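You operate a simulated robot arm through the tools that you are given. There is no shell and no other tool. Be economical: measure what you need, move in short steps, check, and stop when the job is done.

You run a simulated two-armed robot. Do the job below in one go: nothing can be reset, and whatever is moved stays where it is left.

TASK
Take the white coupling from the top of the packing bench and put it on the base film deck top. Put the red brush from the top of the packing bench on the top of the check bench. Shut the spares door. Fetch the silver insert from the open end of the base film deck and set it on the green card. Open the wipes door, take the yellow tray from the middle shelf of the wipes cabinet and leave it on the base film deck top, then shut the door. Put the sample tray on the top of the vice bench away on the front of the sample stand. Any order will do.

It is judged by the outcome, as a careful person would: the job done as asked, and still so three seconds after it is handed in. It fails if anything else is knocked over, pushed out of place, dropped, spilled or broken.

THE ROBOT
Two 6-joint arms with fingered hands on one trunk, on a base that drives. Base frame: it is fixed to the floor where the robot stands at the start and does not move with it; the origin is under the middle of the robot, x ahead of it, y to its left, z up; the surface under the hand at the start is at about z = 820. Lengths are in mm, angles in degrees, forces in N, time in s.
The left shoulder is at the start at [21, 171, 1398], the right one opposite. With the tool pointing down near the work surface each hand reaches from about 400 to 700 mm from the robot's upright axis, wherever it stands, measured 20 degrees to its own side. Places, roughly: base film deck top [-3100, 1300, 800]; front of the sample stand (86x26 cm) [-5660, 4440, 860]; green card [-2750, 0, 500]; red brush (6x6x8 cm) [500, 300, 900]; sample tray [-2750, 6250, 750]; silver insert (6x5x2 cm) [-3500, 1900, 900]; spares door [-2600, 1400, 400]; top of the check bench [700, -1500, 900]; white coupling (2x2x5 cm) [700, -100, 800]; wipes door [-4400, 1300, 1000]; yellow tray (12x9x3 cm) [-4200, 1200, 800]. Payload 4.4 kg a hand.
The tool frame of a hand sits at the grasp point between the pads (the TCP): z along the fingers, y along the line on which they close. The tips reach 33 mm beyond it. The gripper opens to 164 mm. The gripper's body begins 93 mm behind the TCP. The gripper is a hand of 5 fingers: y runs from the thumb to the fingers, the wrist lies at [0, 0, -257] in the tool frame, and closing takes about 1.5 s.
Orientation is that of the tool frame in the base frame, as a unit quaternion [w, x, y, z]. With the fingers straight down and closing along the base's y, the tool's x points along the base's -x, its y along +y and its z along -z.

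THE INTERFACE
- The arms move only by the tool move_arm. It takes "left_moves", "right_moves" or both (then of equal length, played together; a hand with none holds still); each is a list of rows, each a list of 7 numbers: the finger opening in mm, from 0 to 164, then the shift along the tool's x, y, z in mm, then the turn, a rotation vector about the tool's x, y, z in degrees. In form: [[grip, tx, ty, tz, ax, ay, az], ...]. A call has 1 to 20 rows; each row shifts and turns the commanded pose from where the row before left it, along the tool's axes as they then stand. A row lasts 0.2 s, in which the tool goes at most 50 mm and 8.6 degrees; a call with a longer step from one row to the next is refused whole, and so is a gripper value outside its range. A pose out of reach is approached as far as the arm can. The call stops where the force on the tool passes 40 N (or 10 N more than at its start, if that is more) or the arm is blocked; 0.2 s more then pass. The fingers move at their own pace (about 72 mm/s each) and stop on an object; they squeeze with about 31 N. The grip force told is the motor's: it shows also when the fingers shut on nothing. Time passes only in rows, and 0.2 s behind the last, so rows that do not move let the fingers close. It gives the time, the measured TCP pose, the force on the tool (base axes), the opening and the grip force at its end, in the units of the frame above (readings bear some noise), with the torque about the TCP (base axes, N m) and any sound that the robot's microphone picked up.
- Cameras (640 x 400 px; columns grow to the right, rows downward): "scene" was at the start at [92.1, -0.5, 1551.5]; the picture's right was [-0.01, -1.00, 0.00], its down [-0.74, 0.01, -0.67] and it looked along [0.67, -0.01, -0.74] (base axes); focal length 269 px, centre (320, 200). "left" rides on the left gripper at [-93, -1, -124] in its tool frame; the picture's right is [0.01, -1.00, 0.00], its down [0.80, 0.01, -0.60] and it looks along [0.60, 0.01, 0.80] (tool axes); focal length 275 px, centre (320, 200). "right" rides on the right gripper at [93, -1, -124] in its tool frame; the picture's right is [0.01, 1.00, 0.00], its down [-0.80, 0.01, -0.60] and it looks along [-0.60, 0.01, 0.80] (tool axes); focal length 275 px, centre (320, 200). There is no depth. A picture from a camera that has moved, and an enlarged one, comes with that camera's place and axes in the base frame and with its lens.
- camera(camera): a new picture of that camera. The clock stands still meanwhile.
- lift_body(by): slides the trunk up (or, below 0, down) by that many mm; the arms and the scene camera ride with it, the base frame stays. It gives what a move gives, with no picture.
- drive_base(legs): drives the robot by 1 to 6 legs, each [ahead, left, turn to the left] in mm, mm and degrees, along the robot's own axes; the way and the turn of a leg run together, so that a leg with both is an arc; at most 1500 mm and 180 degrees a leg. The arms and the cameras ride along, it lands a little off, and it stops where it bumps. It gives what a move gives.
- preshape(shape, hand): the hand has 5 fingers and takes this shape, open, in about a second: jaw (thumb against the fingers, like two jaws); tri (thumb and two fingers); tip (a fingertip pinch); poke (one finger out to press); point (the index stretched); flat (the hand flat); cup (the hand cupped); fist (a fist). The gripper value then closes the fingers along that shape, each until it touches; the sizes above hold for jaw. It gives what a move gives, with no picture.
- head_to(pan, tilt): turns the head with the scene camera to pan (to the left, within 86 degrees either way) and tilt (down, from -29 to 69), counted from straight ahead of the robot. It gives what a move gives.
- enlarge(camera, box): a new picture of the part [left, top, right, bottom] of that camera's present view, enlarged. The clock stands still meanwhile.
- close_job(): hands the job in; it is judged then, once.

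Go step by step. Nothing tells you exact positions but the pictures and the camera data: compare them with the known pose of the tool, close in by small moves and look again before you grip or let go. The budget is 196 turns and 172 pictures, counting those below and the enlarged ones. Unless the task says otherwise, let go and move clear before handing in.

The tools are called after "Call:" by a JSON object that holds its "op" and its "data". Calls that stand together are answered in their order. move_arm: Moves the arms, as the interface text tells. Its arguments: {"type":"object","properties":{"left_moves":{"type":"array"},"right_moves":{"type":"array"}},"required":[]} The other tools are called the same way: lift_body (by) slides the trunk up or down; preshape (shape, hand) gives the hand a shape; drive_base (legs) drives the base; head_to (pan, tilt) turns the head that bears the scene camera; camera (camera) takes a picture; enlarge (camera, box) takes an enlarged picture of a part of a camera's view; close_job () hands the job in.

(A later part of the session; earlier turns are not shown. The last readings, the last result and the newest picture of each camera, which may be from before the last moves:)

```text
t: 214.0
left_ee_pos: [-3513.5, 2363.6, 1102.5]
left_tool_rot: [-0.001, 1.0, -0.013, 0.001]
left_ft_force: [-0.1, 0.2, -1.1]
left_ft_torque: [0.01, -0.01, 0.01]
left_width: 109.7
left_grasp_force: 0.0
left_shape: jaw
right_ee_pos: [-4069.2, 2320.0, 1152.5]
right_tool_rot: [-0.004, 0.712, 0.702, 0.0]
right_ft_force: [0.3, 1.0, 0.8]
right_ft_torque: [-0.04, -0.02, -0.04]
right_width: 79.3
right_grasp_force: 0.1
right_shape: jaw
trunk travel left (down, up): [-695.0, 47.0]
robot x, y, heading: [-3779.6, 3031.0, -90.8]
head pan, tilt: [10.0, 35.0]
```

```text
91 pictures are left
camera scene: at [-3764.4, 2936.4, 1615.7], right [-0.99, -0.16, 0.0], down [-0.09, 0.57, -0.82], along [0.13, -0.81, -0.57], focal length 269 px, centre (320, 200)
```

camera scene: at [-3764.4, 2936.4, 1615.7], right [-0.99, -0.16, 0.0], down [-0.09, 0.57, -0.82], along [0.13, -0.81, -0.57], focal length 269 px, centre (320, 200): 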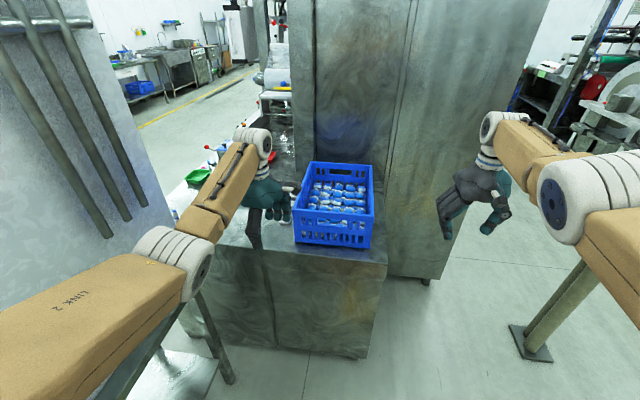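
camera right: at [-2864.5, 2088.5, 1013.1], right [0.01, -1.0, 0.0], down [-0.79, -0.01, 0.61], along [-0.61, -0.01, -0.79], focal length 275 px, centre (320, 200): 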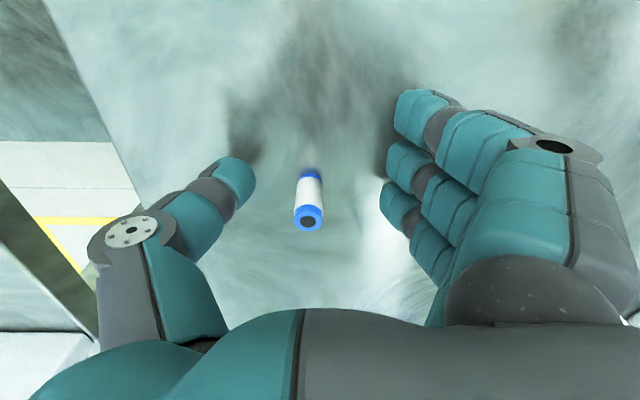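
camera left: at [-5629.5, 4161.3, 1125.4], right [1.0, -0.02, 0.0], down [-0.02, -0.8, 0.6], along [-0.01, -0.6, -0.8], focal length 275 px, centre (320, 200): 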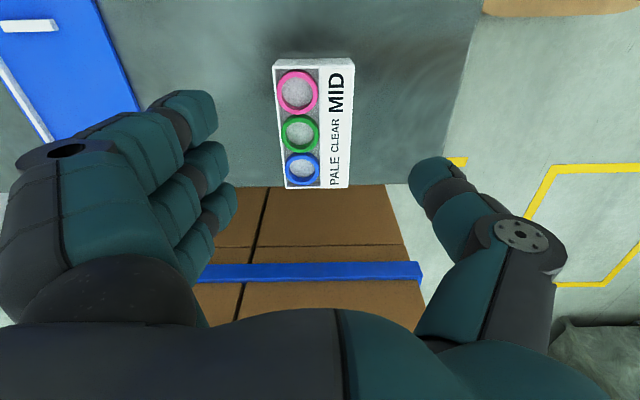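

The left hand hides the dishes. I'll move in to bring the left hand over the area and use its camera.

Call:
{"op": "drive_base", "data": {"legs": [[300, 0, 0.8]]}}

Call:
{"op": "camera", "data": {"camera": "left"}}

Call:
{"op": "camera", "data": {"camera": "scene"}}

```text
t: 216.1
left_ee_pos: [-3506.1, 2062.0, 1101.0]
left_tool_rot: [-0.001, 1.0, -0.008, 0.001]
left_ft_force: [0.5, -0.6, 0.0]
left_ft_torque: [0.05, 0.0, -0.01]
left_width: 109.8
left_grasp_force: 0.0
left_shape: jaw
right_ee_pos: [-4062.0, 2011.5, 1152.3]
right_tool_rot: [-0.003, 0.708, 0.706, 0.001]
right_ft_force: [-0.3, -0.2, -0.3]
right_ft_torque: [0.02, -0.01, 0.0]
right_width: 79.3
right_grasp_force: 0.0
right_shape: jaw
trunk travel left (down, up): [-695.0, 47.0]
robot x, y, heading: [-3782.1, 2729.1, -90.3]
head pan, tilt: [10.0, 35.0]
```

```text
90 pictures are left
camera left: at [-3599.6, 2064.9, 1225.0], right [0.03, 1.0, 0.0], down [0.8, -0.02, 0.6], along [0.6, -0.02, -0.8], focal length 275 px, centre (320, 200)
```

left: 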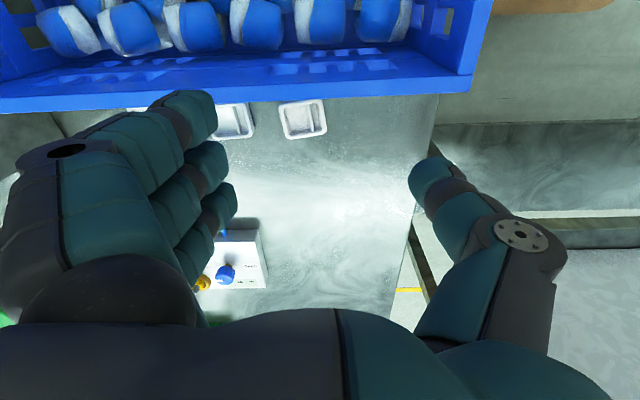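

```text
89 pictures are left
camera scene: at [-3766.0, 2632.3, 1615.6], right [-0.99, -0.17, 0.0], down [-0.1, 0.57, -0.82], along [0.14, -0.81, -0.57], focal length 269 px, centre (320, 200)
```

scene: 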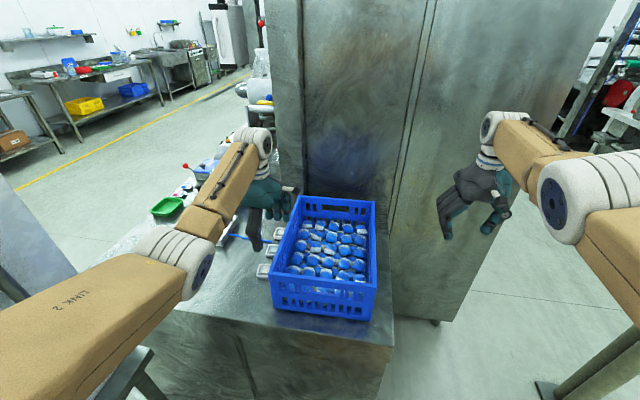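

Call:
{"op": "enlarge", "data": {"camera": "left", "box": [200, 80, 360, 180]}}

Call:
{"op": "enlarge", "data": {"camera": "scene", "box": [210, 170, 340, 300]}}

```text
4.00 times, centred on (280, 130) of left
camera zoom: at [-3599.6, 2064.9, 1225.0], right [0.03, 1.0, 0.0], down [0.8, -0.02, 0.6], along [0.6, -0.02, -0.8], focal length 1101 px, centre (480, 480)
```

zoom: 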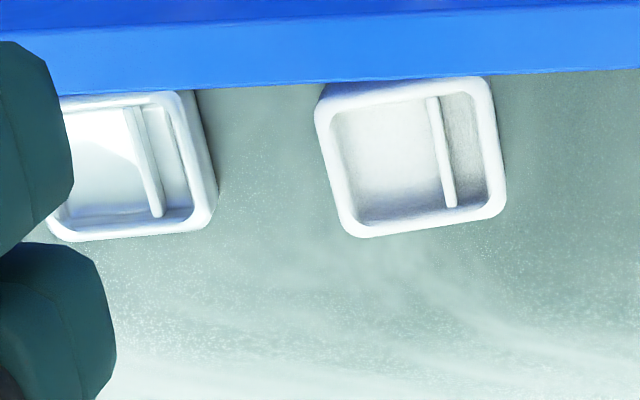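

```text
3.08 times, centred on (275, 235) of scene
camera zoom: at [-3766.0, 2632.3, 1615.6], right [-0.99, -0.17, 0.0], down [-0.1, 0.57, -0.82], along [0.14, -0.81, -0.57], focal length 827 px, centre (458, 92)
```

zoom: 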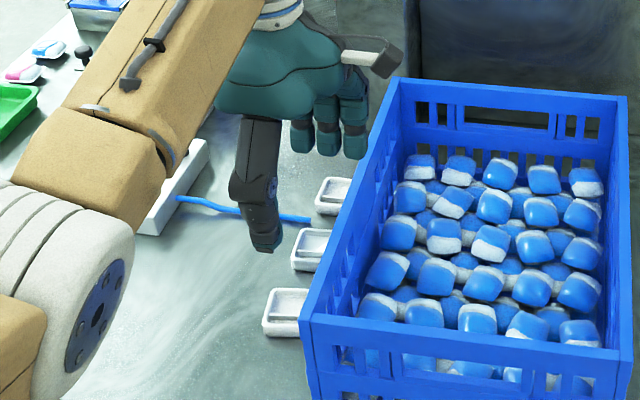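

The middle dish looks more metallic than its neighbours. The hand's camera bracket would foul the crate, so I'll turn the left hand 180°, back through its starting orientation, to put the camera on the open side.

Call:
{"op": "move_arm", "data": {"left_moves": [[110, 0, 0, 0, 0, 0, -8.2], [110, 0, 0, 0, 0, 0, -8.2], [110, 0, 0, 0, 0, 0, -8.2], [110, 0, 0, 0, 0, 0, -8.2], [110, 0, 0, 0, 0, 0, -8.2], [110, 0, 0, 0, 0, 0, -8.2], [110, 0, 0, 0, 0, 0, -8.2], [110, 0, 0, 0, 0, 0, -8.2], [110, 0, 0, 0, 0, 0, -8.2], [110, 0, 0, 0, 0, 0, -8.2], [110, 0, 0, 0, 0, 0, -8.2]]}}

Call:
{"op": "move_arm", "data": {"left_moves": [[110, 0, 0, 0, 0, 0, -8.2], [110, 0, 0, 0, 0, 0, -8.2], [110, 0, 0, 0, 0, 0, -8.2], [110, 0, 0, 0, 0, 0, -8.2], [110, 0, 0, 0, 0, 0, -8.2], [110, 0, 0, 0, 0, 0, -8.2], [110, 0, 0, 0, 0, 0, -8.2], [110, 0, 0, 0, 0, 0, -8.2], [110, 0, 0, 0, 0, 0, -8.2], [110, 0, 0, 0, 0, 0, -8.2], [110, 0, 0, 0, 0, 0, -8.2]]}}

Call:
{"op": "camera", "data": {"camera": "left"}}

```text
t: 218.5
left_ee_pos: [-3506.6, 2062.9, 1102.1]
left_tool_rot: [0.001, 0.71, 0.704, 0.001]
left_ft_force: [0.3, -0.5, 0.7]
left_ft_torque: [-0.02, 0.0, 0.03]
left_width: 110.2
left_grasp_force: 0.1
left_shape: jaw
right_ee_pos: [-4063.4, 2011.8, 1153.3]
right_tool_rot: [-0.004, 0.708, 0.707, 0.003]
right_ft_force: [-0.3, -0.1, -0.2]
right_ft_torque: [-0.01, 0.0, 0.01]
right_width: 79.0
right_grasp_force: 0.0
right_shape: jaw
trunk travel left (down, up): [-695.0, 47.0]
robot x, y, heading: [-3783.5, 2729.1, -90.3]
head pan, tilt: [10.0, 35.0]
```

```text
t: 220.9
left_ee_pos: [-3481.5, 2020.3, 1091.6]
left_tool_rot: [-0.004, 0.016, 1.0, 0.0]
left_ft_force: [2.6, 11.6, -16.3]
left_ft_torque: [-1.15, 0.34, 0.03]
left_width: 109.9
left_grasp_force: 0.0
left_shape: jaw
left hand out of reach, approached as far as the arm can: row 10, 11
right_ee_pos: [-4069.5, 2012.7, 1150.7]
right_tool_rot: [-0.001, 0.709, 0.705, 0.004]
right_ft_force: [-2.6, 1.4, -1.0]
right_ft_torque: [-0.08, -0.22, 0.02]
right_width: 79.5
right_grasp_force: 0.0
right_shape: jaw
trunk travel left (down, up): [-695.0, 47.0]
robot x, y, heading: [-3784.0, 2728.6, -90.4]
head pan, tilt: [10.0, 35.0]
```

```text
86 pictures are left
camera left: at [-3386.9, 2017.3, 1214.2], right [-0.04, -1.0, 0.0], down [-0.8, 0.03, 0.6], along [-0.6, 0.03, -0.8], focal length 275 px, centre (320, 200)
```

left: 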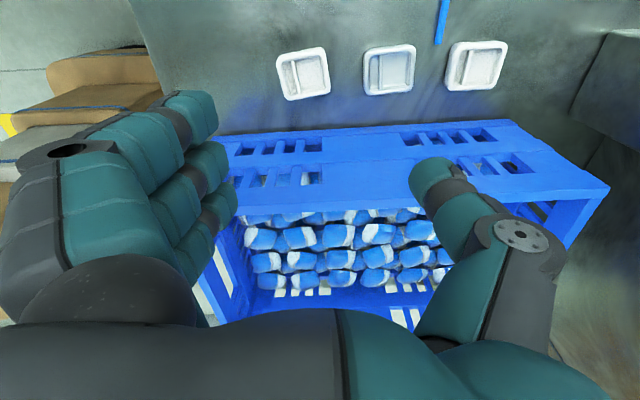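

The wrist force shows light contact. I'll move the hand away from the crate and up, and recheck.

Call:
{"op": "move_arm", "data": {"left_moves": [[110, 0, 0, -15, 0, 0, 0], [110, -20, 0, -10, 0, 0, 0], [110, -10, 0, 0, 0, 0, 0], [110, 0, 0, 0, 0, 0, 0]]}}

Call:
{"op": "camera", "data": {"camera": "scene"}}

Call:
{"op": "enlarge", "data": {"camera": "left", "box": [250, 20, 530, 200]}}

```text
t: 221.9
left_ee_pos: [-3438.0, 2020.4, 1118.7]
left_tool_rot: [0.001, 0.004, 1.0, 0.0]
left_ft_force: [-0.9, 0.0, 0.1]
left_ft_torque: [-0.01, -0.03, -0.01]
left_width: 110.0
left_grasp_force: 0.1
left_shape: jaw
left hand out of reach, approached as far as the arm can: row 1, 3
right_ee_pos: [-4064.4, 2012.2, 1151.2]
right_tool_rot: [-0.002, 0.708, 0.707, 0.002]
right_ft_force: [0.2, 0.0, 1.1]
right_ft_torque: [-0.02, -0.01, 0.02]
right_width: 79.4
right_grasp_force: 0.0
right_shape: jaw
trunk travel left (down, up): [-695.0, 47.0]
robot x, y, heading: [-3780.6, 2731.2, -90.3]
head pan, tilt: [10.0, 35.0]
```

```text
85 pictures are left
camera scene: at [-3767.3, 2633.2, 1615.7], right [-0.99, -0.17, 0.0], down [-0.1, 0.57, -0.82], along [0.14, -0.81, -0.57], focal length 269 px, centre (320, 200)
```

scene: 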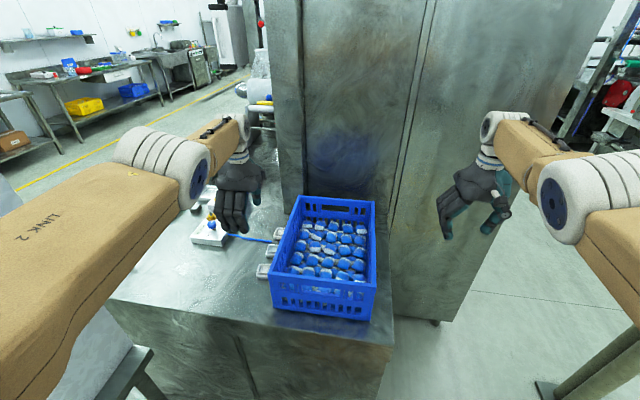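

```text
2.22 times, centred on (390, 110) of left
camera zoom: at [-3345.7, 2018.8, 1242.7], right [-0.02, -1.0, 0.0], down [-0.8, 0.02, 0.6], along [-0.6, 0.01, -0.8], focal length 612 px, centre (164, 400)
```

zoom: 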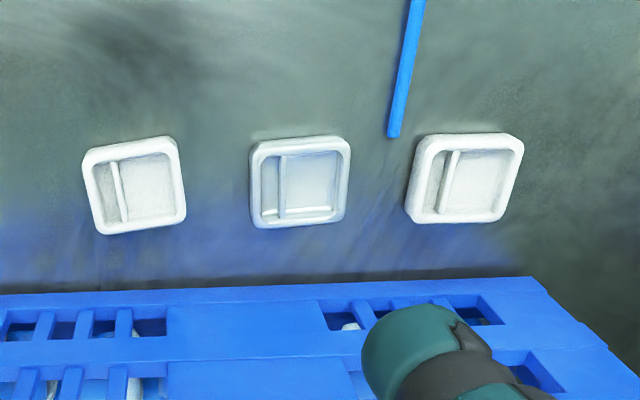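

The middle dish is the silver insert at (-3463, 1938); the white ones lie 95 mm either side. It's beyond reach from here, so I'll move the right hand outwards, drive closer, then position the left hand above the insert.

Call:
{"op": "move_arm", "data": {"right_moves": [[80, 0, -40, 0, 0, 0, 0], [80, 0, -40, 0, 0, 0, 0], [80, 0, -20, 0, 0, 0, 0], [80, 0, 0, 0, 0, 0, 0]]}}

Call:
{"op": "drive_base", "data": {"legs": [[125, 100, 0]]}}

Call:
{"op": "move_arm", "data": {"left_moves": [[80, 40, 15, 0, 0, 0, -1.5], [80, 40, 15, 0, 0, 0, -1.5], [80, 45, 18, 0, 0, 0, 0], [80, 0, 0, 0, 0, 0, 0]]}}

Call:
{"op": "camera", "data": {"camera": "left"}}

Call:
{"op": "camera", "data": {"camera": "scene"}}

```text
t: 222.9
left_ee_pos: [-3438.1, 2020.3, 1118.7]
left_tool_rot: [0.001, 0.003, 1.0, 0.0]
left_ft_force: [-0.7, 0.3, 0.5]
left_ft_torque: [-0.03, -0.02, 0.01]
left_width: 110.3
left_grasp_force: 0.1
left_shape: jaw
right_ee_pos: [-4163.5, 2026.6, 1152.3]
right_tool_rot: [-0.003, 0.707, 0.707, 0.003]
right_ft_force: [-1.5, -0.2, -0.4]
right_ft_torque: [0.02, -0.02, 0.0]
right_width: 79.5
right_grasp_force: 0.1
right_shape: jaw
right hand out of reach, approached as far as the arm can: row 1, 2
trunk travel left (down, up): [-695.0, 47.0]
robot x, y, heading: [-3781.2, 2729.3, -90.0]
head pan, tilt: [10.0, 35.0]
```

```text
t: 224.3
left_ee_pos: [-3335.6, 1894.1, 1117.0]
left_tool_rot: [0.0, 0.001, 1.0, 0.0]
left_ft_force: [0.7, -1.0, 0.3]
left_ft_torque: [0.01, 0.05, 0.01]
left_width: 110.0
left_grasp_force: 0.0
left_shape: jaw
right_ee_pos: [-4060.3, 1897.0, 1152.1]
right_tool_rot: [-0.004, 0.706, 0.708, 0.003]
right_ft_force: [-0.4, -1.0, -0.3]
right_ft_torque: [0.02, 0.03, 0.0]
right_width: 79.1
right_grasp_force: 0.0
right_shape: jaw
trunk travel left (down, up): [-695.0, 47.0]
robot x, y, heading: [-3686.7, 2603.5, -89.9]
head pan, tilt: [10.0, 35.0]
```

```text
t: 225.3
left_ee_pos: [-3389.4, 1890.3, 1109.2]
left_tool_rot: [-0.02, 0.017, 1.0, -0.002]
left_ft_force: [0.1, 0.0, 0.6]
left_ft_torque: [0.01, 0.03, 0.03]
left_width: 81.5
left_grasp_force: 0.0
left_shape: jaw
left hand out of reach, approached as far as the arm can: row 1, 2, 3
right_ee_pos: [-4059.5, 1896.6, 1154.0]
right_tool_rot: [-0.003, 0.706, 0.708, 0.002]
right_ft_force: [0.0, 0.3, 0.7]
right_ft_torque: [-0.04, 0.04, 0.03]
right_width: 79.4
right_grasp_force: 0.0
right_shape: jaw
trunk travel left (down, up): [-695.0, 47.0]
robot x, y, heading: [-3685.0, 2602.2, -89.9]
head pan, tilt: [10.0, 35.0]
```

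```text
83 pictures are left
camera left: at [-3291.8, 1886.5, 1229.7], right [-0.05, -1.0, 0.01], down [-0.77, 0.04, 0.63], along [-0.63, 0.03, -0.78], focal length 275 px, centre (320, 200)
```

left: 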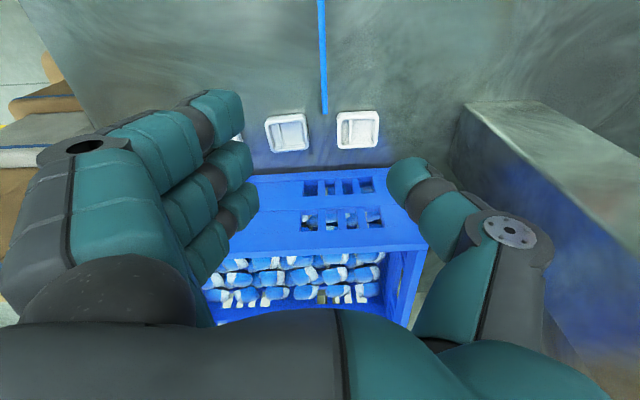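

```text
82 pictures are left
camera scene: at [-3665.7, 2506.8, 1615.7], right [-0.98, -0.17, 0.0], down [-0.1, 0.57, -0.82], along [0.14, -0.81, -0.57], focal length 269 px, centre (320, 200)
```

scene: 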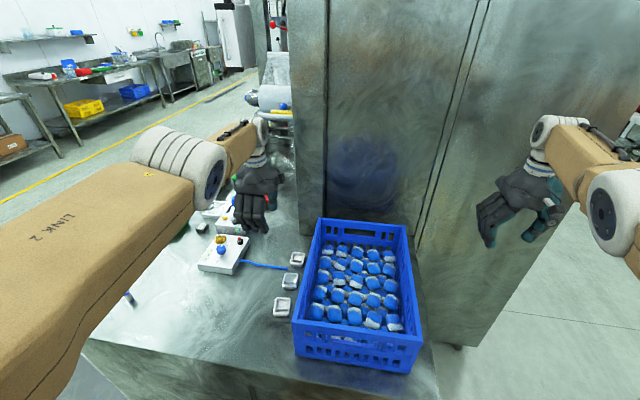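

The arm is at its inner limit, so I'll reposition the base to put the hand over the insert, and then use the trunk to lower it.

Call:
{"op": "drive_base", "data": {"legs": [[-48, -72, 0]]}}

Call:
{"op": "camera", "data": {"camera": "left"}}

```text
t: 226.4
left_ee_pos: [-3463.5, 1938.0, 1112.3]
left_tool_rot: [-0.019, 0.017, 1.0, -0.002]
left_ft_force: [0.2, -0.6, 0.3]
left_ft_torque: [-0.01, -0.05, 0.03]
left_width: 81.1
left_grasp_force: 0.1
left_shape: jaw
right_ee_pos: [-4134.1, 1944.6, 1152.2]
right_tool_rot: [-0.003, 0.706, 0.708, 0.003]
right_ft_force: [-0.1, -0.3, -0.5]
right_ft_torque: [-0.04, -0.03, -0.03]
right_width: 79.6
right_grasp_force: 0.1
right_shape: jaw
trunk travel left (down, up): [-695.0, 47.0]
robot x, y, heading: [-3756.6, 2654.9, -89.9]
head pan, tilt: [10.0, 35.0]
```

```text
81 pictures are left
camera left: at [-3365.6, 1935.4, 1230.6], right [-0.04, -1.0, 0.01], down [-0.78, 0.04, 0.63], along [-0.63, 0.02, -0.78], focal length 275 px, centre (320, 200)
```

left: 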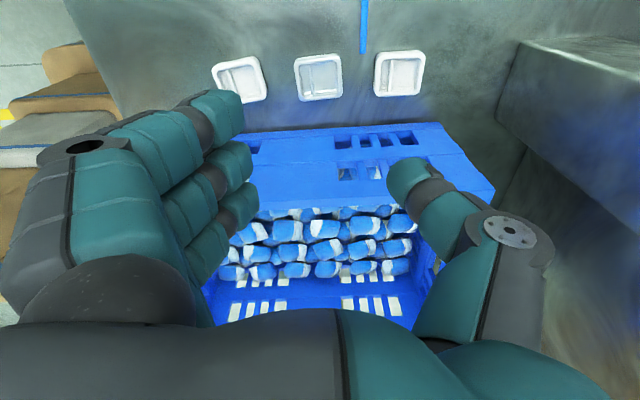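

The hand is directly above the insert, and the crate wall is about 40 mm beyond the insert's edge. I'll lower by trunk in stages.

Call:
{"op": "lift_body", "data": {"by": -130}}

Call:
{"op": "camera", "data": {"camera": "left"}}

Call:
{"op": "camera", "data": {"camera": "scene"}}

```text
t: 228.0
left_ee_pos: [-3462.7, 1936.9, 980.0]
left_tool_rot: [-0.02, 0.016, 1.0, 0.0]
left_ft_force: [0.9, 0.6, -0.5]
left_ft_torque: [0.01, 0.01, 0.01]
left_width: 81.0
left_grasp_force: 0.1
left_shape: jaw
right_ee_pos: [-4134.2, 1945.5, 1023.3]
right_tool_rot: [-0.003, 0.706, 0.708, 0.002]
right_ft_force: [-0.2, 1.0, -0.3]
right_ft_torque: [0.0, -0.02, 0.02]
right_width: 79.3
right_grasp_force: 0.0
right_shape: jaw
trunk travel left (down, up): [-565.0, 177.0]
robot x, y, heading: [-3755.5, 2652.2, -90.0]
head pan, tilt: [10.0, 35.0]
```

```text
80 pictures are left
camera left: at [-3364.6, 1933.3, 1100.3], right [-0.05, -1.0, 0.0], down [-0.78, 0.04, 0.63], along [-0.63, 0.03, -0.78], focal length 275 px, centre (320, 200)
```

left: 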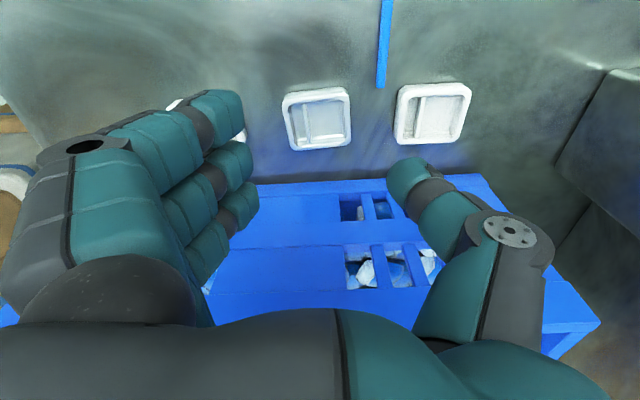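

```text
79 pictures are left
camera scene: at [-3739.8, 2552.1, 1485.8], right [-0.98, -0.17, 0.0], down [-0.1, 0.56, -0.82], along [0.14, -0.81, -0.57], focal length 269 px, centre (320, 200)
```

scene: 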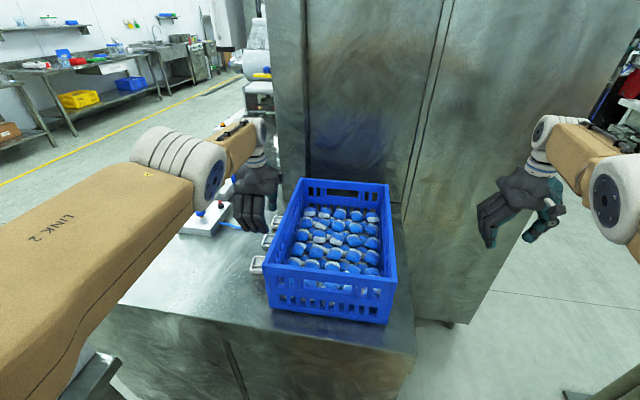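

Aligned. Lowering further.

Call:
{"op": "lift_body", "data": {"by": -80}}

Call:
{"op": "camera", "data": {"camera": "left"}}

```text
t: 229.1
left_ee_pos: [-3462.4, 1936.1, 896.5]
left_tool_rot: [-0.02, 0.016, 1.0, 0.005]
left_ft_force: [-0.5, 0.6, 0.3]
left_ft_torque: [-0.02, -0.03, 0.01]
left_width: 80.8
left_grasp_force: 0.1
left_shape: jaw
right_ee_pos: [-4134.2, 1944.5, 937.9]
right_tool_rot: [-0.006, 0.706, 0.708, 0.006]
right_ft_force: [0.0, 0.4, 0.2]
right_ft_torque: [-0.03, -0.01, -0.01]
right_width: 79.3
right_grasp_force: 0.1
right_shape: jaw
trunk travel left (down, up): [-485.0, 257.0]
robot x, y, heading: [-3755.2, 2649.8, -90.1]
head pan, tilt: [10.0, 35.0]
```

```text
78 pictures are left
camera left: at [-3364.3, 1931.2, 1015.3], right [-0.05, -1.0, -0.01], down [-0.77, 0.03, 0.63], along [-0.63, 0.03, -0.78], focal length 275 px, centre (320, 200)
```

left: 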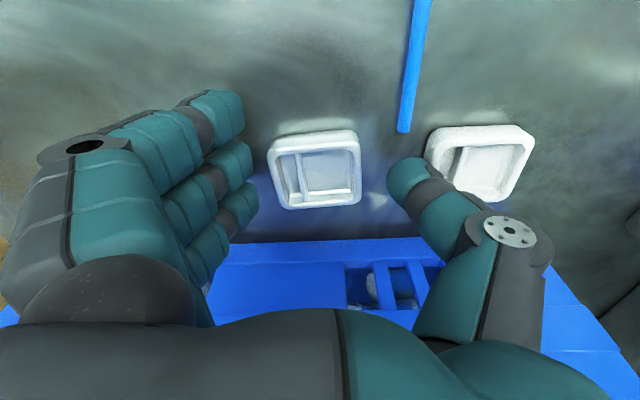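

The thumb is close to the neighbouring dish, so I'll narrow the opening slightly, nudge 3 mm, and descend the last bit with force watch.

Call:
{"op": "move_arm", "data": {"left_moves": [[74, 0, 3, 0, 0, 0, 0], [74, 0, 0, 0, 0, 0, 0], [74, 0, 0, 4, 0, 0, 0], [74, 0, 0, 4, 0, 0, 0], [74, 0, 0, 3, 0, 0, 0], [74, 0, 0, 3, 0, 0, 0], [74, 0, 0, 0, 0, 0, 0]]}}

Call:
{"op": "camera", "data": {"camera": "left"}}

```text
t: 230.7
left_ee_pos: [-3463.4, 1937.8, 884.9]
left_tool_rot: [-0.019, 0.017, 1.0, 0.003]
left_ft_force: [1.6, -0.2, 23.2]
left_ft_torque: [1.01, -1.11, -0.04]
left_width: 74.7
left_grasp_force: 0.0
left_shape: jaw
right_ee_pos: [-4134.5, 1944.7, 939.3]
right_tool_rot: [-0.006, 0.706, 0.708, 0.006]
right_ft_force: [-0.6, 0.0, -0.8]
right_ft_torque: [0.01, -0.02, -0.01]
right_width: 79.5
right_grasp_force: 0.0
right_shape: jaw
trunk travel left (down, up): [-485.0, 257.0]
robot x, y, heading: [-3753.6, 2652.5, -89.9]
head pan, tilt: [10.0, 35.0]
```

```text
77 pictures are left
camera left: at [-3365.7, 1934.0, 1005.2], right [-0.05, -1.0, -0.01], down [-0.78, 0.03, 0.63], along [-0.63, 0.03, -0.78], focal length 275 px, centre (320, 200)
```

left: 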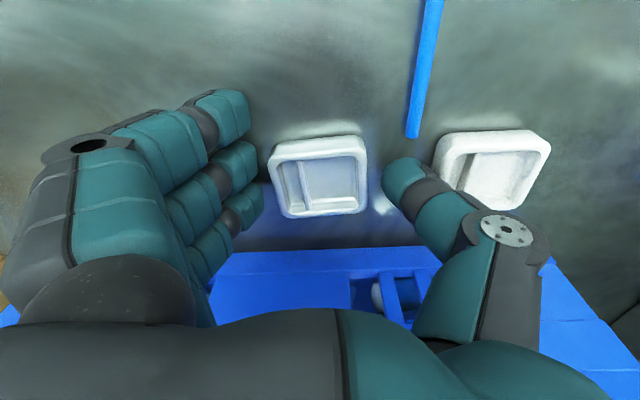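

Fingertips touch the deck. I'll ease up 2 mm and close.

Call:
{"op": "move_arm", "data": {"left_moves": [[74, 0, 0, -2.5, 0, 0, 0], [66, 0, 0, 0, 0, 0, 0], [58, 0, 0, 0, 0, 0, 0], [48, 0, 0, 0, 0, 0, 0], [30, 0, 0, 0, 0, 0, 0], [0, 0, 0, 0, 0, 0, 0], [0, 0, 0, 0, 0, 0, 0], [0, 0, 0, 0, 0, 0, 0], [0, 0, 0, 0, 0, 0, 0]]}}

Call:
{"op": "camera", "data": {"camera": "left"}}

```text
t: 232.7
left_ee_pos: [-3463.6, 1940.7, 886.6]
left_tool_rot: [-0.02, 0.017, 1.0, 0.005]
left_ft_force: [0.3, 8.3, 27.2]
left_ft_torque: [0.88, -1.29, 0.44]
left_width: 51.7
left_grasp_force: 31.0
left_shape: jaw
right_ee_pos: [-4134.8, 1944.8, 940.0]
right_tool_rot: [-0.005, 0.707, 0.708, 0.006]
right_ft_force: [0.6, 0.4, 0.3]
right_ft_torque: [0.01, -0.01, -0.03]
right_width: 79.3
right_grasp_force: 0.1
right_shape: jaw
trunk travel left (down, up): [-485.0, 257.0]
robot x, y, heading: [-3752.1, 2652.8, -90.1]
head pan, tilt: [10.0, 35.0]
```

```text
76 pictures are left
camera left: at [-3365.9, 1935.5, 1006.1], right [-0.05, -1.0, -0.01], down [-0.78, 0.03, 0.63], along [-0.63, 0.03, -0.78], focal length 275 px, centre (320, 200)
```

left: 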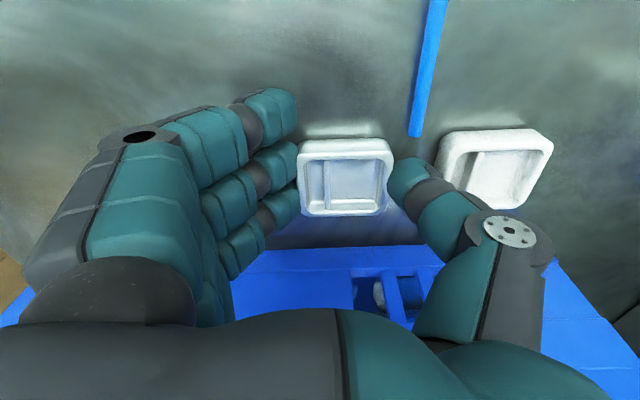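

Gripped at 52 mm. I'll lift by trunk a little and check it's held.

Call:
{"op": "lift_body", "data": {"by": 60}}

Call:
{"op": "camera", "data": {"camera": "left"}}

```text
t: 233.7
left_ee_pos: [-3461.8, 1941.4, 941.7]
left_tool_rot: [-0.02, 0.017, 1.0, 0.004]
left_ft_force: [0.5, 0.5, -1.1]
left_ft_torque: [0.01, 0.01, -0.03]
left_width: 51.1
left_grasp_force: 30.9
left_shape: jaw
right_ee_pos: [-4133.3, 1943.3, 997.1]
right_tool_rot: [-0.006, 0.707, 0.707, 0.005]
right_ft_force: [-0.6, 0.6, -0.4]
right_ft_torque: [0.04, -0.01, 0.0]
right_width: 79.1
right_grasp_force: 0.0
right_shape: jaw
trunk travel left (down, up): [-545.0, 197.0]
robot x, y, heading: [-3758.2, 2650.1, -89.8]
head pan, tilt: [10.0, 35.0]
```

```text
75 pictures are left
camera left: at [-3364.8, 1935.5, 1062.2], right [-0.05, -1.0, -0.01], down [-0.77, 0.03, 0.63], along [-0.63, 0.03, -0.78], focal length 275 px, centre (320, 200)
```

left: 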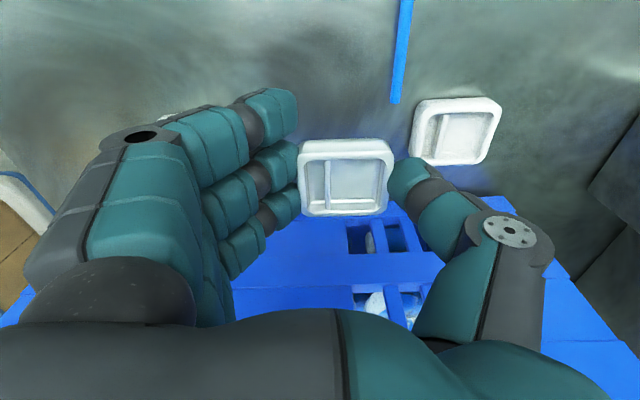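

The insert is held. I'll raise the trunk, back away from the deck, then look right for the way to the wipes cabinet's front.

Call:
{"op": "lift_body", "data": {"by": 180}}

Call:
{"op": "drive_base", "data": {"legs": [[-450, 0, 0], [0, -700, 0]]}}

Call:
{"op": "head_to", "data": {"pan": 0, "tilt": 25}}

Call:
{"op": "camera", "data": {"camera": "scene"}}

```text
t: 235.7
left_ee_pos: [-3463.6, 1941.6, 1123.4]
left_tool_rot: [-0.02, 0.019, 1.0, 0.001]
left_ft_force: [-0.6, -0.7, -2.0]
left_ft_torque: [0.01, -0.02, 0.0]
left_width: 51.1
left_grasp_force: 30.8
left_shape: jaw
right_ee_pos: [-4133.6, 1945.6, 1180.5]
right_tool_rot: [-0.004, 0.706, 0.709, 0.003]
right_ft_force: [-0.5, 0.7, -0.2]
right_ft_torque: [0.01, -0.04, 0.01]
right_width: 79.1
right_grasp_force: 0.2
right_shape: jaw
trunk travel left (down, up): [-725.0, 17.0]
robot x, y, heading: [-3757.1, 2651.8, -89.7]
head pan, tilt: [10.0, 35.0]
```

```text
t: 241.9
left_ee_pos: [-4153.5, 2385.1, 1124.1]
left_tool_rot: [-0.02, 0.013, 1.0, 0.001]
left_ft_force: [-0.2, 0.4, -0.7]
left_ft_torque: [0.03, -0.03, 0.01]
left_width: 51.1
left_grasp_force: 30.9
left_shape: jaw
right_ee_pos: [-4824.3, 2381.9, 1181.5]
right_tool_rot: [-0.003, 0.702, 0.712, 0.002]
right_ft_force: [-0.7, 0.0, -0.2]
right_ft_torque: [0.0, -0.04, 0.02]
right_width: 79.4
right_grasp_force: 0.0
right_shape: jaw
trunk travel left (down, up): [-725.0, 17.0]
robot x, y, heading: [-4453.8, 3093.8, -89.5]
head pan, tilt: [10.0, 35.0]
```

```text
t: 242.6
left_ee_pos: [-4152.3, 2385.4, 1123.7]
left_tool_rot: [-0.021, 0.013, 1.0, 0.002]
left_ft_force: [0.3, 0.0, -1.4]
left_ft_torque: [0.03, 0.0, 0.0]
left_width: 51.4
left_grasp_force: 31.2
left_shape: jaw
right_ee_pos: [-4825.4, 2381.7, 1182.1]
right_tool_rot: [-0.004, 0.703, 0.711, 0.002]
right_ft_force: [0.6, -0.3, -0.1]
right_ft_torque: [0.0, -0.08, 0.0]
right_width: 79.2
right_grasp_force: 0.1
right_shape: jaw
trunk travel left (down, up): [-725.0, 17.0]
robot x, y, heading: [-4458.6, 3088.5, -89.6]
head pan, tilt: [0.0, 25.0]
```

```text
74 pictures are left
camera scene: at [-4451.9, 2989.7, 1661.4], right [-1.0, -0.01, 0.0], down [0.0, 0.42, -0.91], along [0.01, -0.91, -0.42], focal length 269 px, centre (320, 200)
```

scene: 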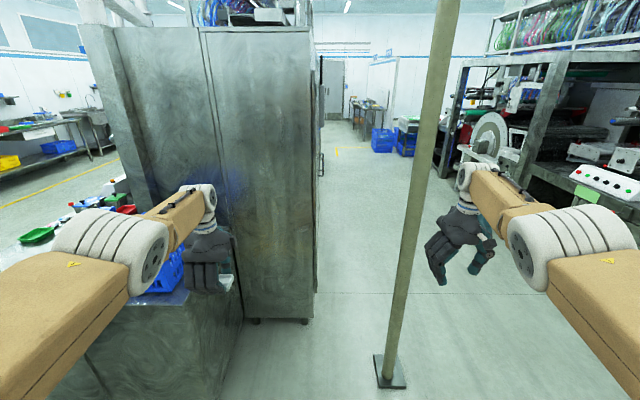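

I'll go around the right side of the pole to stand in front of the cabinet, then turn to face it.

Call:
{"op": "drive_base", "data": {"legs": [[0, -600, 0], [450, -250, 0], [0, -100, 0], [1450, 0, 0], [0, 0, 90]]}}

Call:
{"op": "camera", "data": {"camera": "scene"}}

```text
t: 248.1
left_ee_pos: [-4943.9, 2007.3, 1122.2]
left_tool_rot: [-0.019, -0.009, 1.0, 0.012]
left_ft_force: [4.1, 4.1, -2.3]
left_ft_torque: [-0.34, 0.45, 0.15]
left_width: 51.3
left_grasp_force: 31.3
left_shape: jaw
right_ee_pos: [-5619.8, 1990.3, 1182.1]
right_tool_rot: [-0.005, 0.698, 0.716, 0.003]
right_ft_force: [-0.4, -0.4, -0.5]
right_ft_torque: [0.07, 0.0, 0.02]
right_width: 79.5
right_grasp_force: 0.0
right_shape: jaw
trunk travel left (down, up): [-725.0, 17.0]
robot x, y, heading: [-5263.9, 2702.9, -88.8]
head pan, tilt: [0.0, 25.0]
stopped in leg 2: the force on the tool passed its limit at 100 N (the readings are from after the stop); the commanded pose is now the measured one
```

```text
73 pictures are left
camera scene: at [-5254.8, 2601.7, 1661.3], right [-1.0, -0.02, 0.0], down [-0.01, 0.42, -0.91], along [0.02, -0.91, -0.42], focal length 269 px, centre (320, 200)
```

scene: 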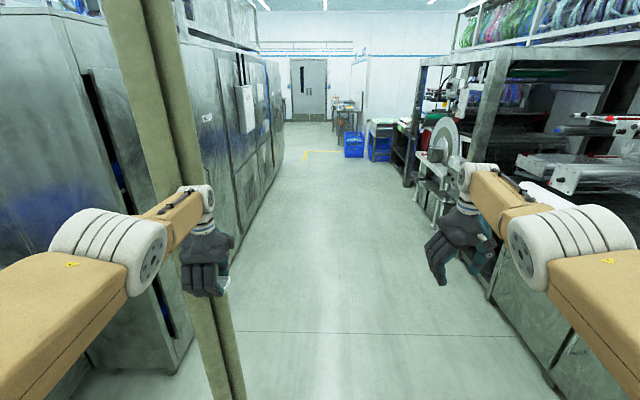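

The left hand's camera bracket touched the pole; the insert is still held. I'll swing right to free it, then advance obliquely away from the pole.

Call:
{"op": "drive_base", "data": {"legs": [[0, 0, -20]]}}

Call:
{"op": "camera", "data": {"camera": "scene"}}

Call:
{"op": "camera", "data": {"camera": "left"}}

```text
t: 248.8
left_ee_pos: [-4951.2, 2010.0, 1120.4]
left_tool_rot: [-0.018, -0.009, 1.0, 0.017]
left_ft_force: [1.4, 8.2, 0.9]
left_ft_torque: [-1.23, 0.11, 1.01]
left_width: 51.1
left_grasp_force: 31.2
left_shape: jaw
right_ee_pos: [-5632.8, 1999.6, 1182.4]
right_tool_rot: [-0.002, 0.704, 0.71, 0.003]
right_ft_force: [1.1, 0.3, -1.3]
right_ft_torque: [0.0, 0.0, 0.0]
right_width: 79.4
right_grasp_force: 0.0
right_shape: jaw
trunk travel left (down, up): [-725.0, 17.0]
robot x, y, heading: [-5263.0, 2704.1, -89.6]
head pan, tilt: [0.0, 25.0]
stopped in leg 1: the force on the tool passed its limit at 69 N (the readings are from after the stop); the commanded pose is now the measured one
```

```text
72 pictures are left
camera scene: at [-5259.1, 2605.5, 1661.6], right [-1.0, -0.01, 0.0], down [0.0, 0.42, -0.91], along [0.01, -0.91, -0.42], focal length 269 px, centre (320, 200)
```

scene: 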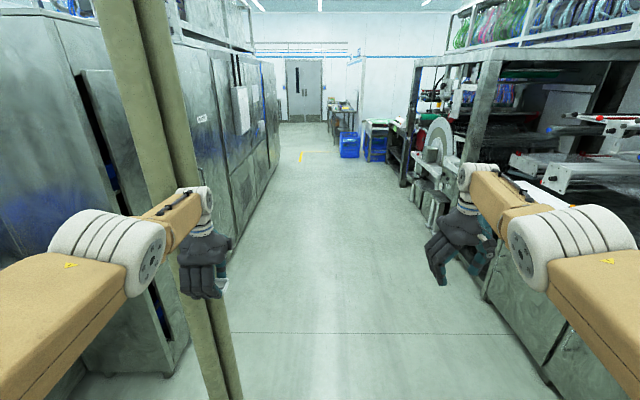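

```text
71 pictures are left
camera left: at [-4854.3, 2006.7, 1240.9], right [0.01, -1.0, -0.03], down [-0.78, -0.02, 0.63], along [-0.63, 0.02, -0.78], focal length 275 px, centre (320, 200)
```

left: 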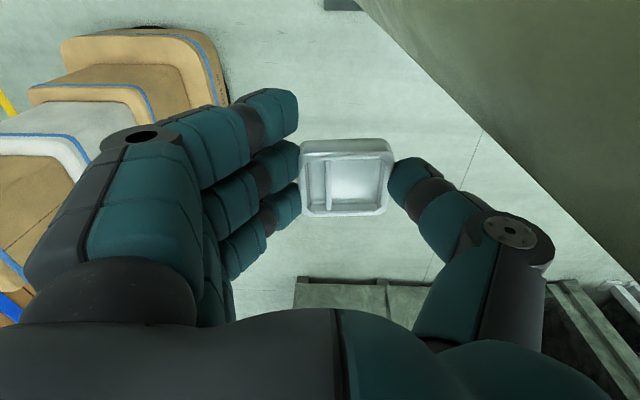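

The pole is just ahead of the bracket, so I'll back straight off first, then shift right and swing.

Call:
{"op": "drive_base", "data": {"legs": [[-60, 0, 0]]}}

Call:
{"op": "drive_base", "data": {"legs": [[0, 0, -25]]}}

Call:
{"op": "camera", "data": {"camera": "scene"}}

```text
t: 249.8
left_ee_pos: [-4938.3, 2038.8, 1121.6]
left_tool_rot: [-0.019, -0.014, 1.0, 0.013]
left_ft_force: [0.5, 1.4, 0.1]
left_ft_torque: [-0.08, 0.01, 0.01]
left_width: 50.8
left_grasp_force: 31.2
left_shape: jaw
right_ee_pos: [-5618.8, 2019.4, 1180.5]
right_tool_rot: [-0.005, 0.699, 0.715, 0.004]
right_ft_force: [0.0, 0.5, 1.3]
right_ft_torque: [-0.11, 0.02, -0.01]
right_width: 79.7
right_grasp_force: 0.0
right_shape: jaw
trunk travel left (down, up): [-725.0, 17.0]
robot x, y, heading: [-5258.6, 2728.4, -88.5]
head pan, tilt: [0.0, 25.0]
stopped in leg 1: the robot was blocked; the commanded pose is now the measured one
```

```text
t: 251.4
left_ee_pos: [-5266.5, 1965.8, 1118.9]
left_tool_rot: [-0.015, 0.205, 0.978, 0.021]
left_ft_force: [0.7, -0.4, -0.6]
left_ft_torque: [0.03, 0.02, 0.01]
left_width: 50.7
left_grasp_force: 31.0
left_shape: jaw
right_ee_pos: [-5889.9, 2237.4, 1179.5]
right_tool_rot: [-0.004, 0.838, 0.545, 0.005]
right_ft_force: [-0.7, 0.1, 0.1]
right_ft_torque: [-0.03, -0.04, 0.0]
right_width: 79.7
right_grasp_force: 0.1
right_shape: jaw
trunk travel left (down, up): [-725.0, 17.0]
robot x, y, heading: [-5257.5, 2727.9, -113.7]
head pan, tilt: [0.0, 25.0]
```

```text
70 pictures are left
camera scene: at [-5297.4, 2634.3, 1661.4], right [-0.91, 0.4, 0.0], down [0.17, 0.39, -0.91], along [-0.37, -0.83, -0.42], focal length 269 px, centre (320, 200)
```

scene: 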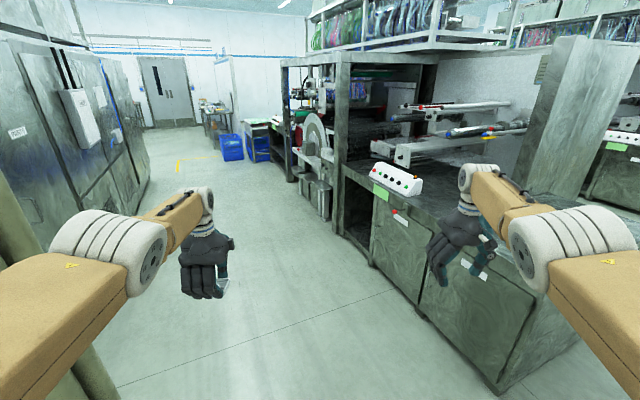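

The base is free now and the insert still held. I'll move on along this diagonal, straighten, then continue and turn to face the cabinet.

Call:
{"op": "drive_base", "data": {"legs": [[800, 0, 0], [0, 0, 24], [780, 0, 0], [0, 0, 90]]}}

Call:
{"op": "camera", "data": {"camera": "scene"}}

```text
t: 254.1
left_ee_pos: [-5443.4, 1571.2, 1133.6]
left_tool_rot: [-0.017, 0.209, 0.978, 0.008]
left_ft_force: [-0.4, 3.8, -4.2]
left_ft_torque: [-0.26, -0.01, 0.02]
left_width: 50.9
left_grasp_force: 30.5
left_shape: jaw
right_ee_pos: [-6050.2, 1848.2, 1186.6]
right_tool_rot: [0.001, 0.838, 0.546, 0.014]
right_ft_force: [25.1, 6.6, 6.1]
right_ft_torque: [-0.26, 1.46, -1.18]
right_width: 75.9
right_grasp_force: 0.0
right_shape: jaw
trunk travel left (down, up): [-725.0, 17.0]
robot x, y, heading: [-5431.3, 2332.4, -114.1]
head pan, tilt: [0.0, 25.0]
stopped in leg 1: the force on the tool passed its limit at 49 N (the readings are from after the stop); the commanded pose is now the measured one
```

```text
69 pictures are left
camera scene: at [-5467.5, 2247.8, 1662.5], right [-0.91, 0.41, 0.0], down [0.17, 0.38, -0.91], along [-0.37, -0.83, -0.42], focal length 269 px, centre (320, 200)
```

scene: 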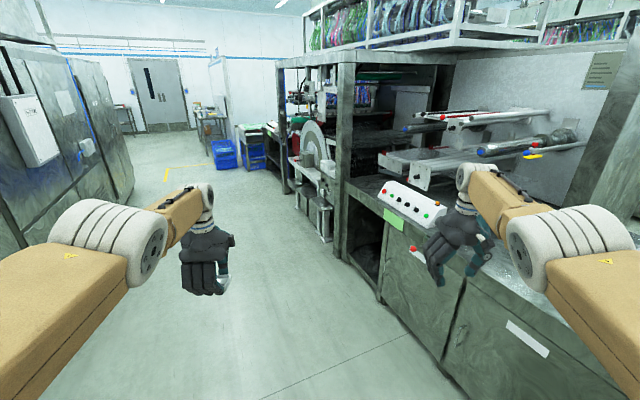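

The right hand brushed the neighbouring machine. I'll back off a little, straighten partway, and go straight down the middle of the aisle.

Call:
{"op": "drive_base", "data": {"legs": [[-60, 0, 0], [0, 0, 12]]}}

Call:
{"op": "camera", "data": {"camera": "scene"}}

Call:
{"op": "enlarge", "data": {"camera": "scene", "box": [360, 60, 640, 260]}}

```text
t: 255.8
left_ee_pos: [-5259.1, 1637.7, 1128.5]
left_tool_rot: [-0.017, 0.105, 0.994, 0.012]
left_ft_force: [1.2, 0.5, -0.7]
left_ft_torque: [-0.03, 0.04, -0.02]
left_width: 50.3
left_grasp_force: 30.8
left_shape: jaw
right_ee_pos: [-5916.1, 1780.3, 1181.9]
right_tool_rot: [-0.002, 0.777, 0.629, 0.012]
right_ft_force: [1.0, 0.9, 0.6]
right_ft_torque: [-0.04, 0.04, 0.01]
right_width: 79.5
right_grasp_force: 0.0
right_shape: jaw
trunk travel left (down, up): [-725.0, 17.0]
robot x, y, heading: [-5406.9, 2386.5, -102.2]
head pan, tilt: [0.0, 25.0]
```

```text
68 pictures are left
camera scene: at [-5424.2, 2289.8, 1661.8], right [-0.98, 0.21, 0.0], down [0.09, 0.41, -0.91], along [-0.19, -0.89, -0.42], focal length 269 px, centre (320, 200)
```

scene: 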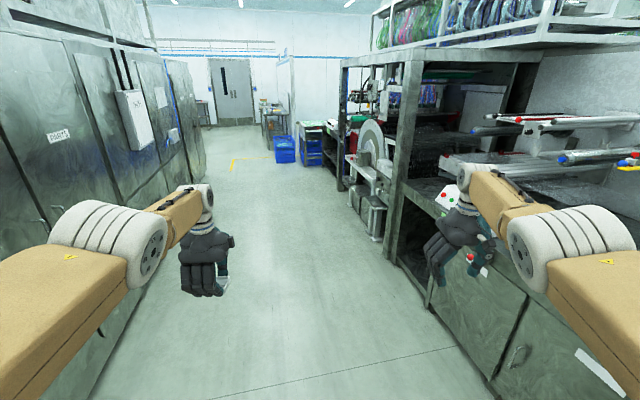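

```text
2.00 times, centred on (500, 160) of scene
camera zoom: at [-5424.2, 2289.8, 1661.8], right [-0.98, 0.21, 0.0], down [0.09, 0.41, -0.91], along [-0.19, -0.89, -0.42], focal length 538 px, centre (-40, 280)
```

zoom: 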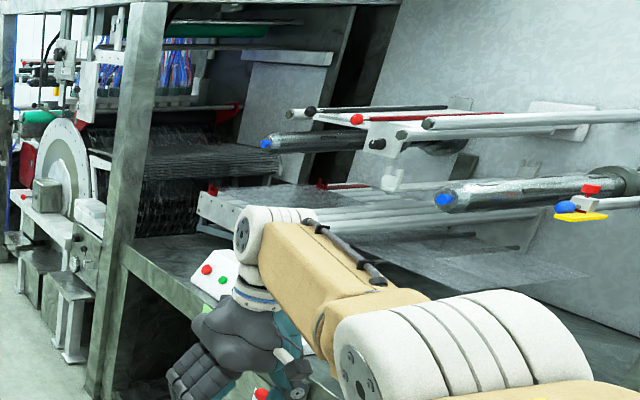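

Nothing looks displaced. Continuing down the aisle, then turning to face the cabinet.

Call:
{"op": "drive_base", "data": {"legs": [[500, 106, 0], [0, 0, 12], [600, 60, 0]]}}

Call:
{"op": "head_to", "data": {"pan": 60, "tilt": 15}}

Call:
{"op": "camera", "data": {"camera": "scene"}}

```text
t: 262.5
left_ee_pos: [-5045.0, 584.3, 1125.9]
left_tool_rot: [-0.018, -0.001, 1.0, 0.013]
left_ft_force: [0.1, 1.8, -1.6]
left_ft_torque: [-0.03, 0.0, 0.02]
left_width: 50.5
left_grasp_force: 31.1
left_shape: jaw
right_ee_pos: [-5718.5, 585.3, 1179.9]
right_tool_rot: [-0.004, 0.707, 0.707, 0.013]
right_ft_force: [0.0, 0.6, 0.9]
right_ft_torque: [0.02, -0.02, -0.01]
right_width: 79.7
right_grasp_force: 0.0
right_shape: jaw
trunk travel left (down, up): [-725.0, 17.0]
robot x, y, heading: [-5347.3, 1284.0, -90.2]
head pan, tilt: [0.0, 25.0]
```

```text
t: 263.8
left_ee_pos: [-5045.4, 585.6, 1125.9]
left_tool_rot: [-0.018, 0.0, 1.0, 0.012]
left_ft_force: [-0.7, 0.1, -1.4]
left_ft_torque: [0.01, 0.01, 0.0]
left_width: 50.7
left_grasp_force: 31.0
left_shape: jaw
right_ee_pos: [-5719.6, 586.6, 1180.1]
right_tool_rot: [-0.004, 0.707, 0.707, 0.012]
right_ft_force: [-0.8, -0.3, 0.3]
right_ft_torque: [-0.02, -0.02, -0.02]
right_width: 79.6
right_grasp_force: 0.1
right_shape: jaw
trunk travel left (down, up): [-725.0, 17.0]
robot x, y, heading: [-5345.8, 1288.9, -90.3]
head pan, tilt: [60.0, 15.0]
```

```text
66 pictures are left
camera scene: at [-5263.1, 1230.3, 1677.7], right [-0.5, -0.87, 0.0], down [-0.22, 0.13, -0.97], along [0.84, -0.48, -0.26], focal length 269 px, centre (320, 200)
```

scene: 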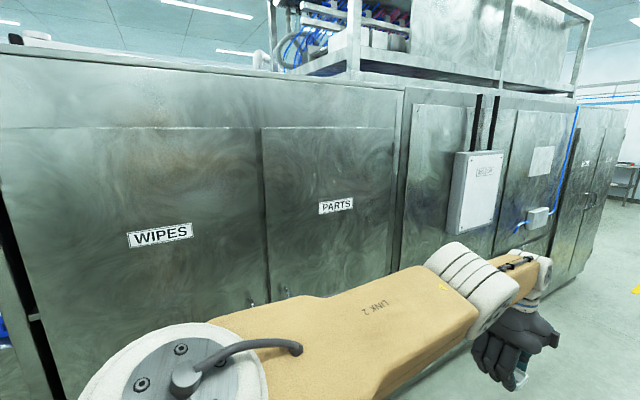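

This is the WIPES door, with its handle on its right edge. I'll turn to face it.

Call:
{"op": "drive_base", "data": {"legs": [[0, 0, 90]]}}

Call:
{"op": "head_to", "data": {"pan": 0, "tilt": 25}}

Call:
{"op": "camera", "data": {"camera": "scene"}}

```text
t: 268.1
left_ee_pos: [-4649.4, 1602.9, 1125.8]
left_tool_rot: [0.021, 0.715, -0.699, 0.005]
left_ft_force: [-0.1, 0.8, -0.9]
left_ft_torque: [-0.01, 0.05, 0.01]
left_width: 50.3
left_grasp_force: 30.5
left_shape: jaw
right_ee_pos: [-4635.1, 930.8, 1180.1]
right_tool_rot: [-0.012, -0.011, 1.0, 0.007]
right_ft_force: [0.0, -0.7, 0.4]
right_ft_torque: [0.0, -0.01, -0.01]
right_width: 79.5
right_grasp_force: 0.0
right_shape: jaw
trunk travel left (down, up): [-725.0, 17.0]
robot x, y, heading: [-5349.9, 1289.3, 1.5]
head pan, tilt: [60.0, 15.0]
```

```text
t: 269.4
left_ee_pos: [-4649.8, 1602.8, 1126.0]
left_tool_rot: [0.022, 0.715, -0.699, 0.004]
left_ft_force: [-0.9, -0.2, -1.5]
left_ft_torque: [-0.02, 0.01, 0.04]
left_width: 50.4
left_grasp_force: 30.5
left_shape: jaw
right_ee_pos: [-4635.7, 930.1, 1180.7]
right_tool_rot: [-0.013, -0.011, 1.0, 0.006]
right_ft_force: [0.1, 0.1, -1.2]
right_ft_torque: [0.0, -0.02, -0.01]
right_width: 79.6
right_grasp_force: 0.1
right_shape: jaw
trunk travel left (down, up): [-725.0, 17.0]
robot x, y, heading: [-5345.6, 1287.3, 1.2]
head pan, tilt: [0.0, 25.0]
```

```text
65 pictures are left
camera scene: at [-5240.8, 1290.4, 1661.4], right [0.02, -1.0, 0.0], down [-0.42, -0.01, -0.91], along [0.91, 0.02, -0.42], focal length 269 px, centre (320, 200)
```

scene: 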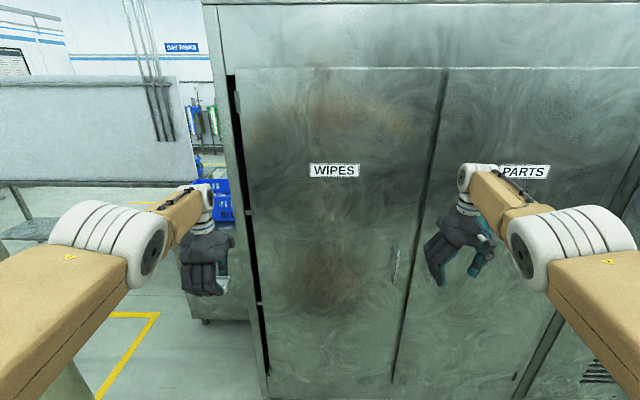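

Call:
{"op": "enlarge", "data": {"camera": "scene", "box": [340, 180, 460, 320]}}

Call:
{"op": "camera", "data": {"camera": "right"}}

```text
2.86 times, centred on (400, 250) of scene
camera zoom: at [-5240.8, 1290.4, 1661.4], right [0.02, -1.0, 0.0], down [-0.42, -0.01, -0.91], along [0.91, 0.02, -0.42], focal length 768 px, centre (91, 57)
```

zoom: 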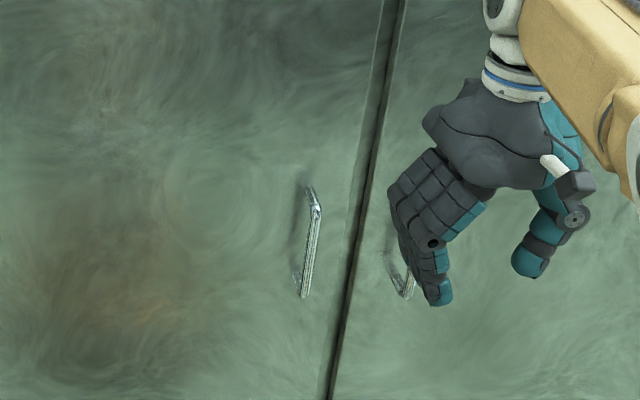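

```text
63 pictures are left
camera right: at [-4726.5, 925.6, 1305.7], right [-0.03, 1.0, 0.01], down [0.81, 0.02, 0.58], along [0.58, 0.03, -0.81], focal length 275 px, centre (320, 200)
```

right: 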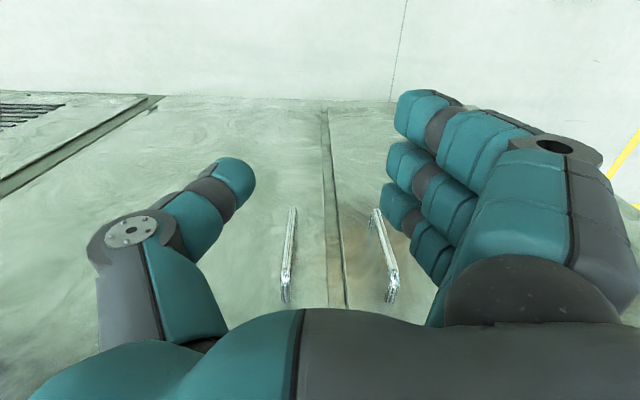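

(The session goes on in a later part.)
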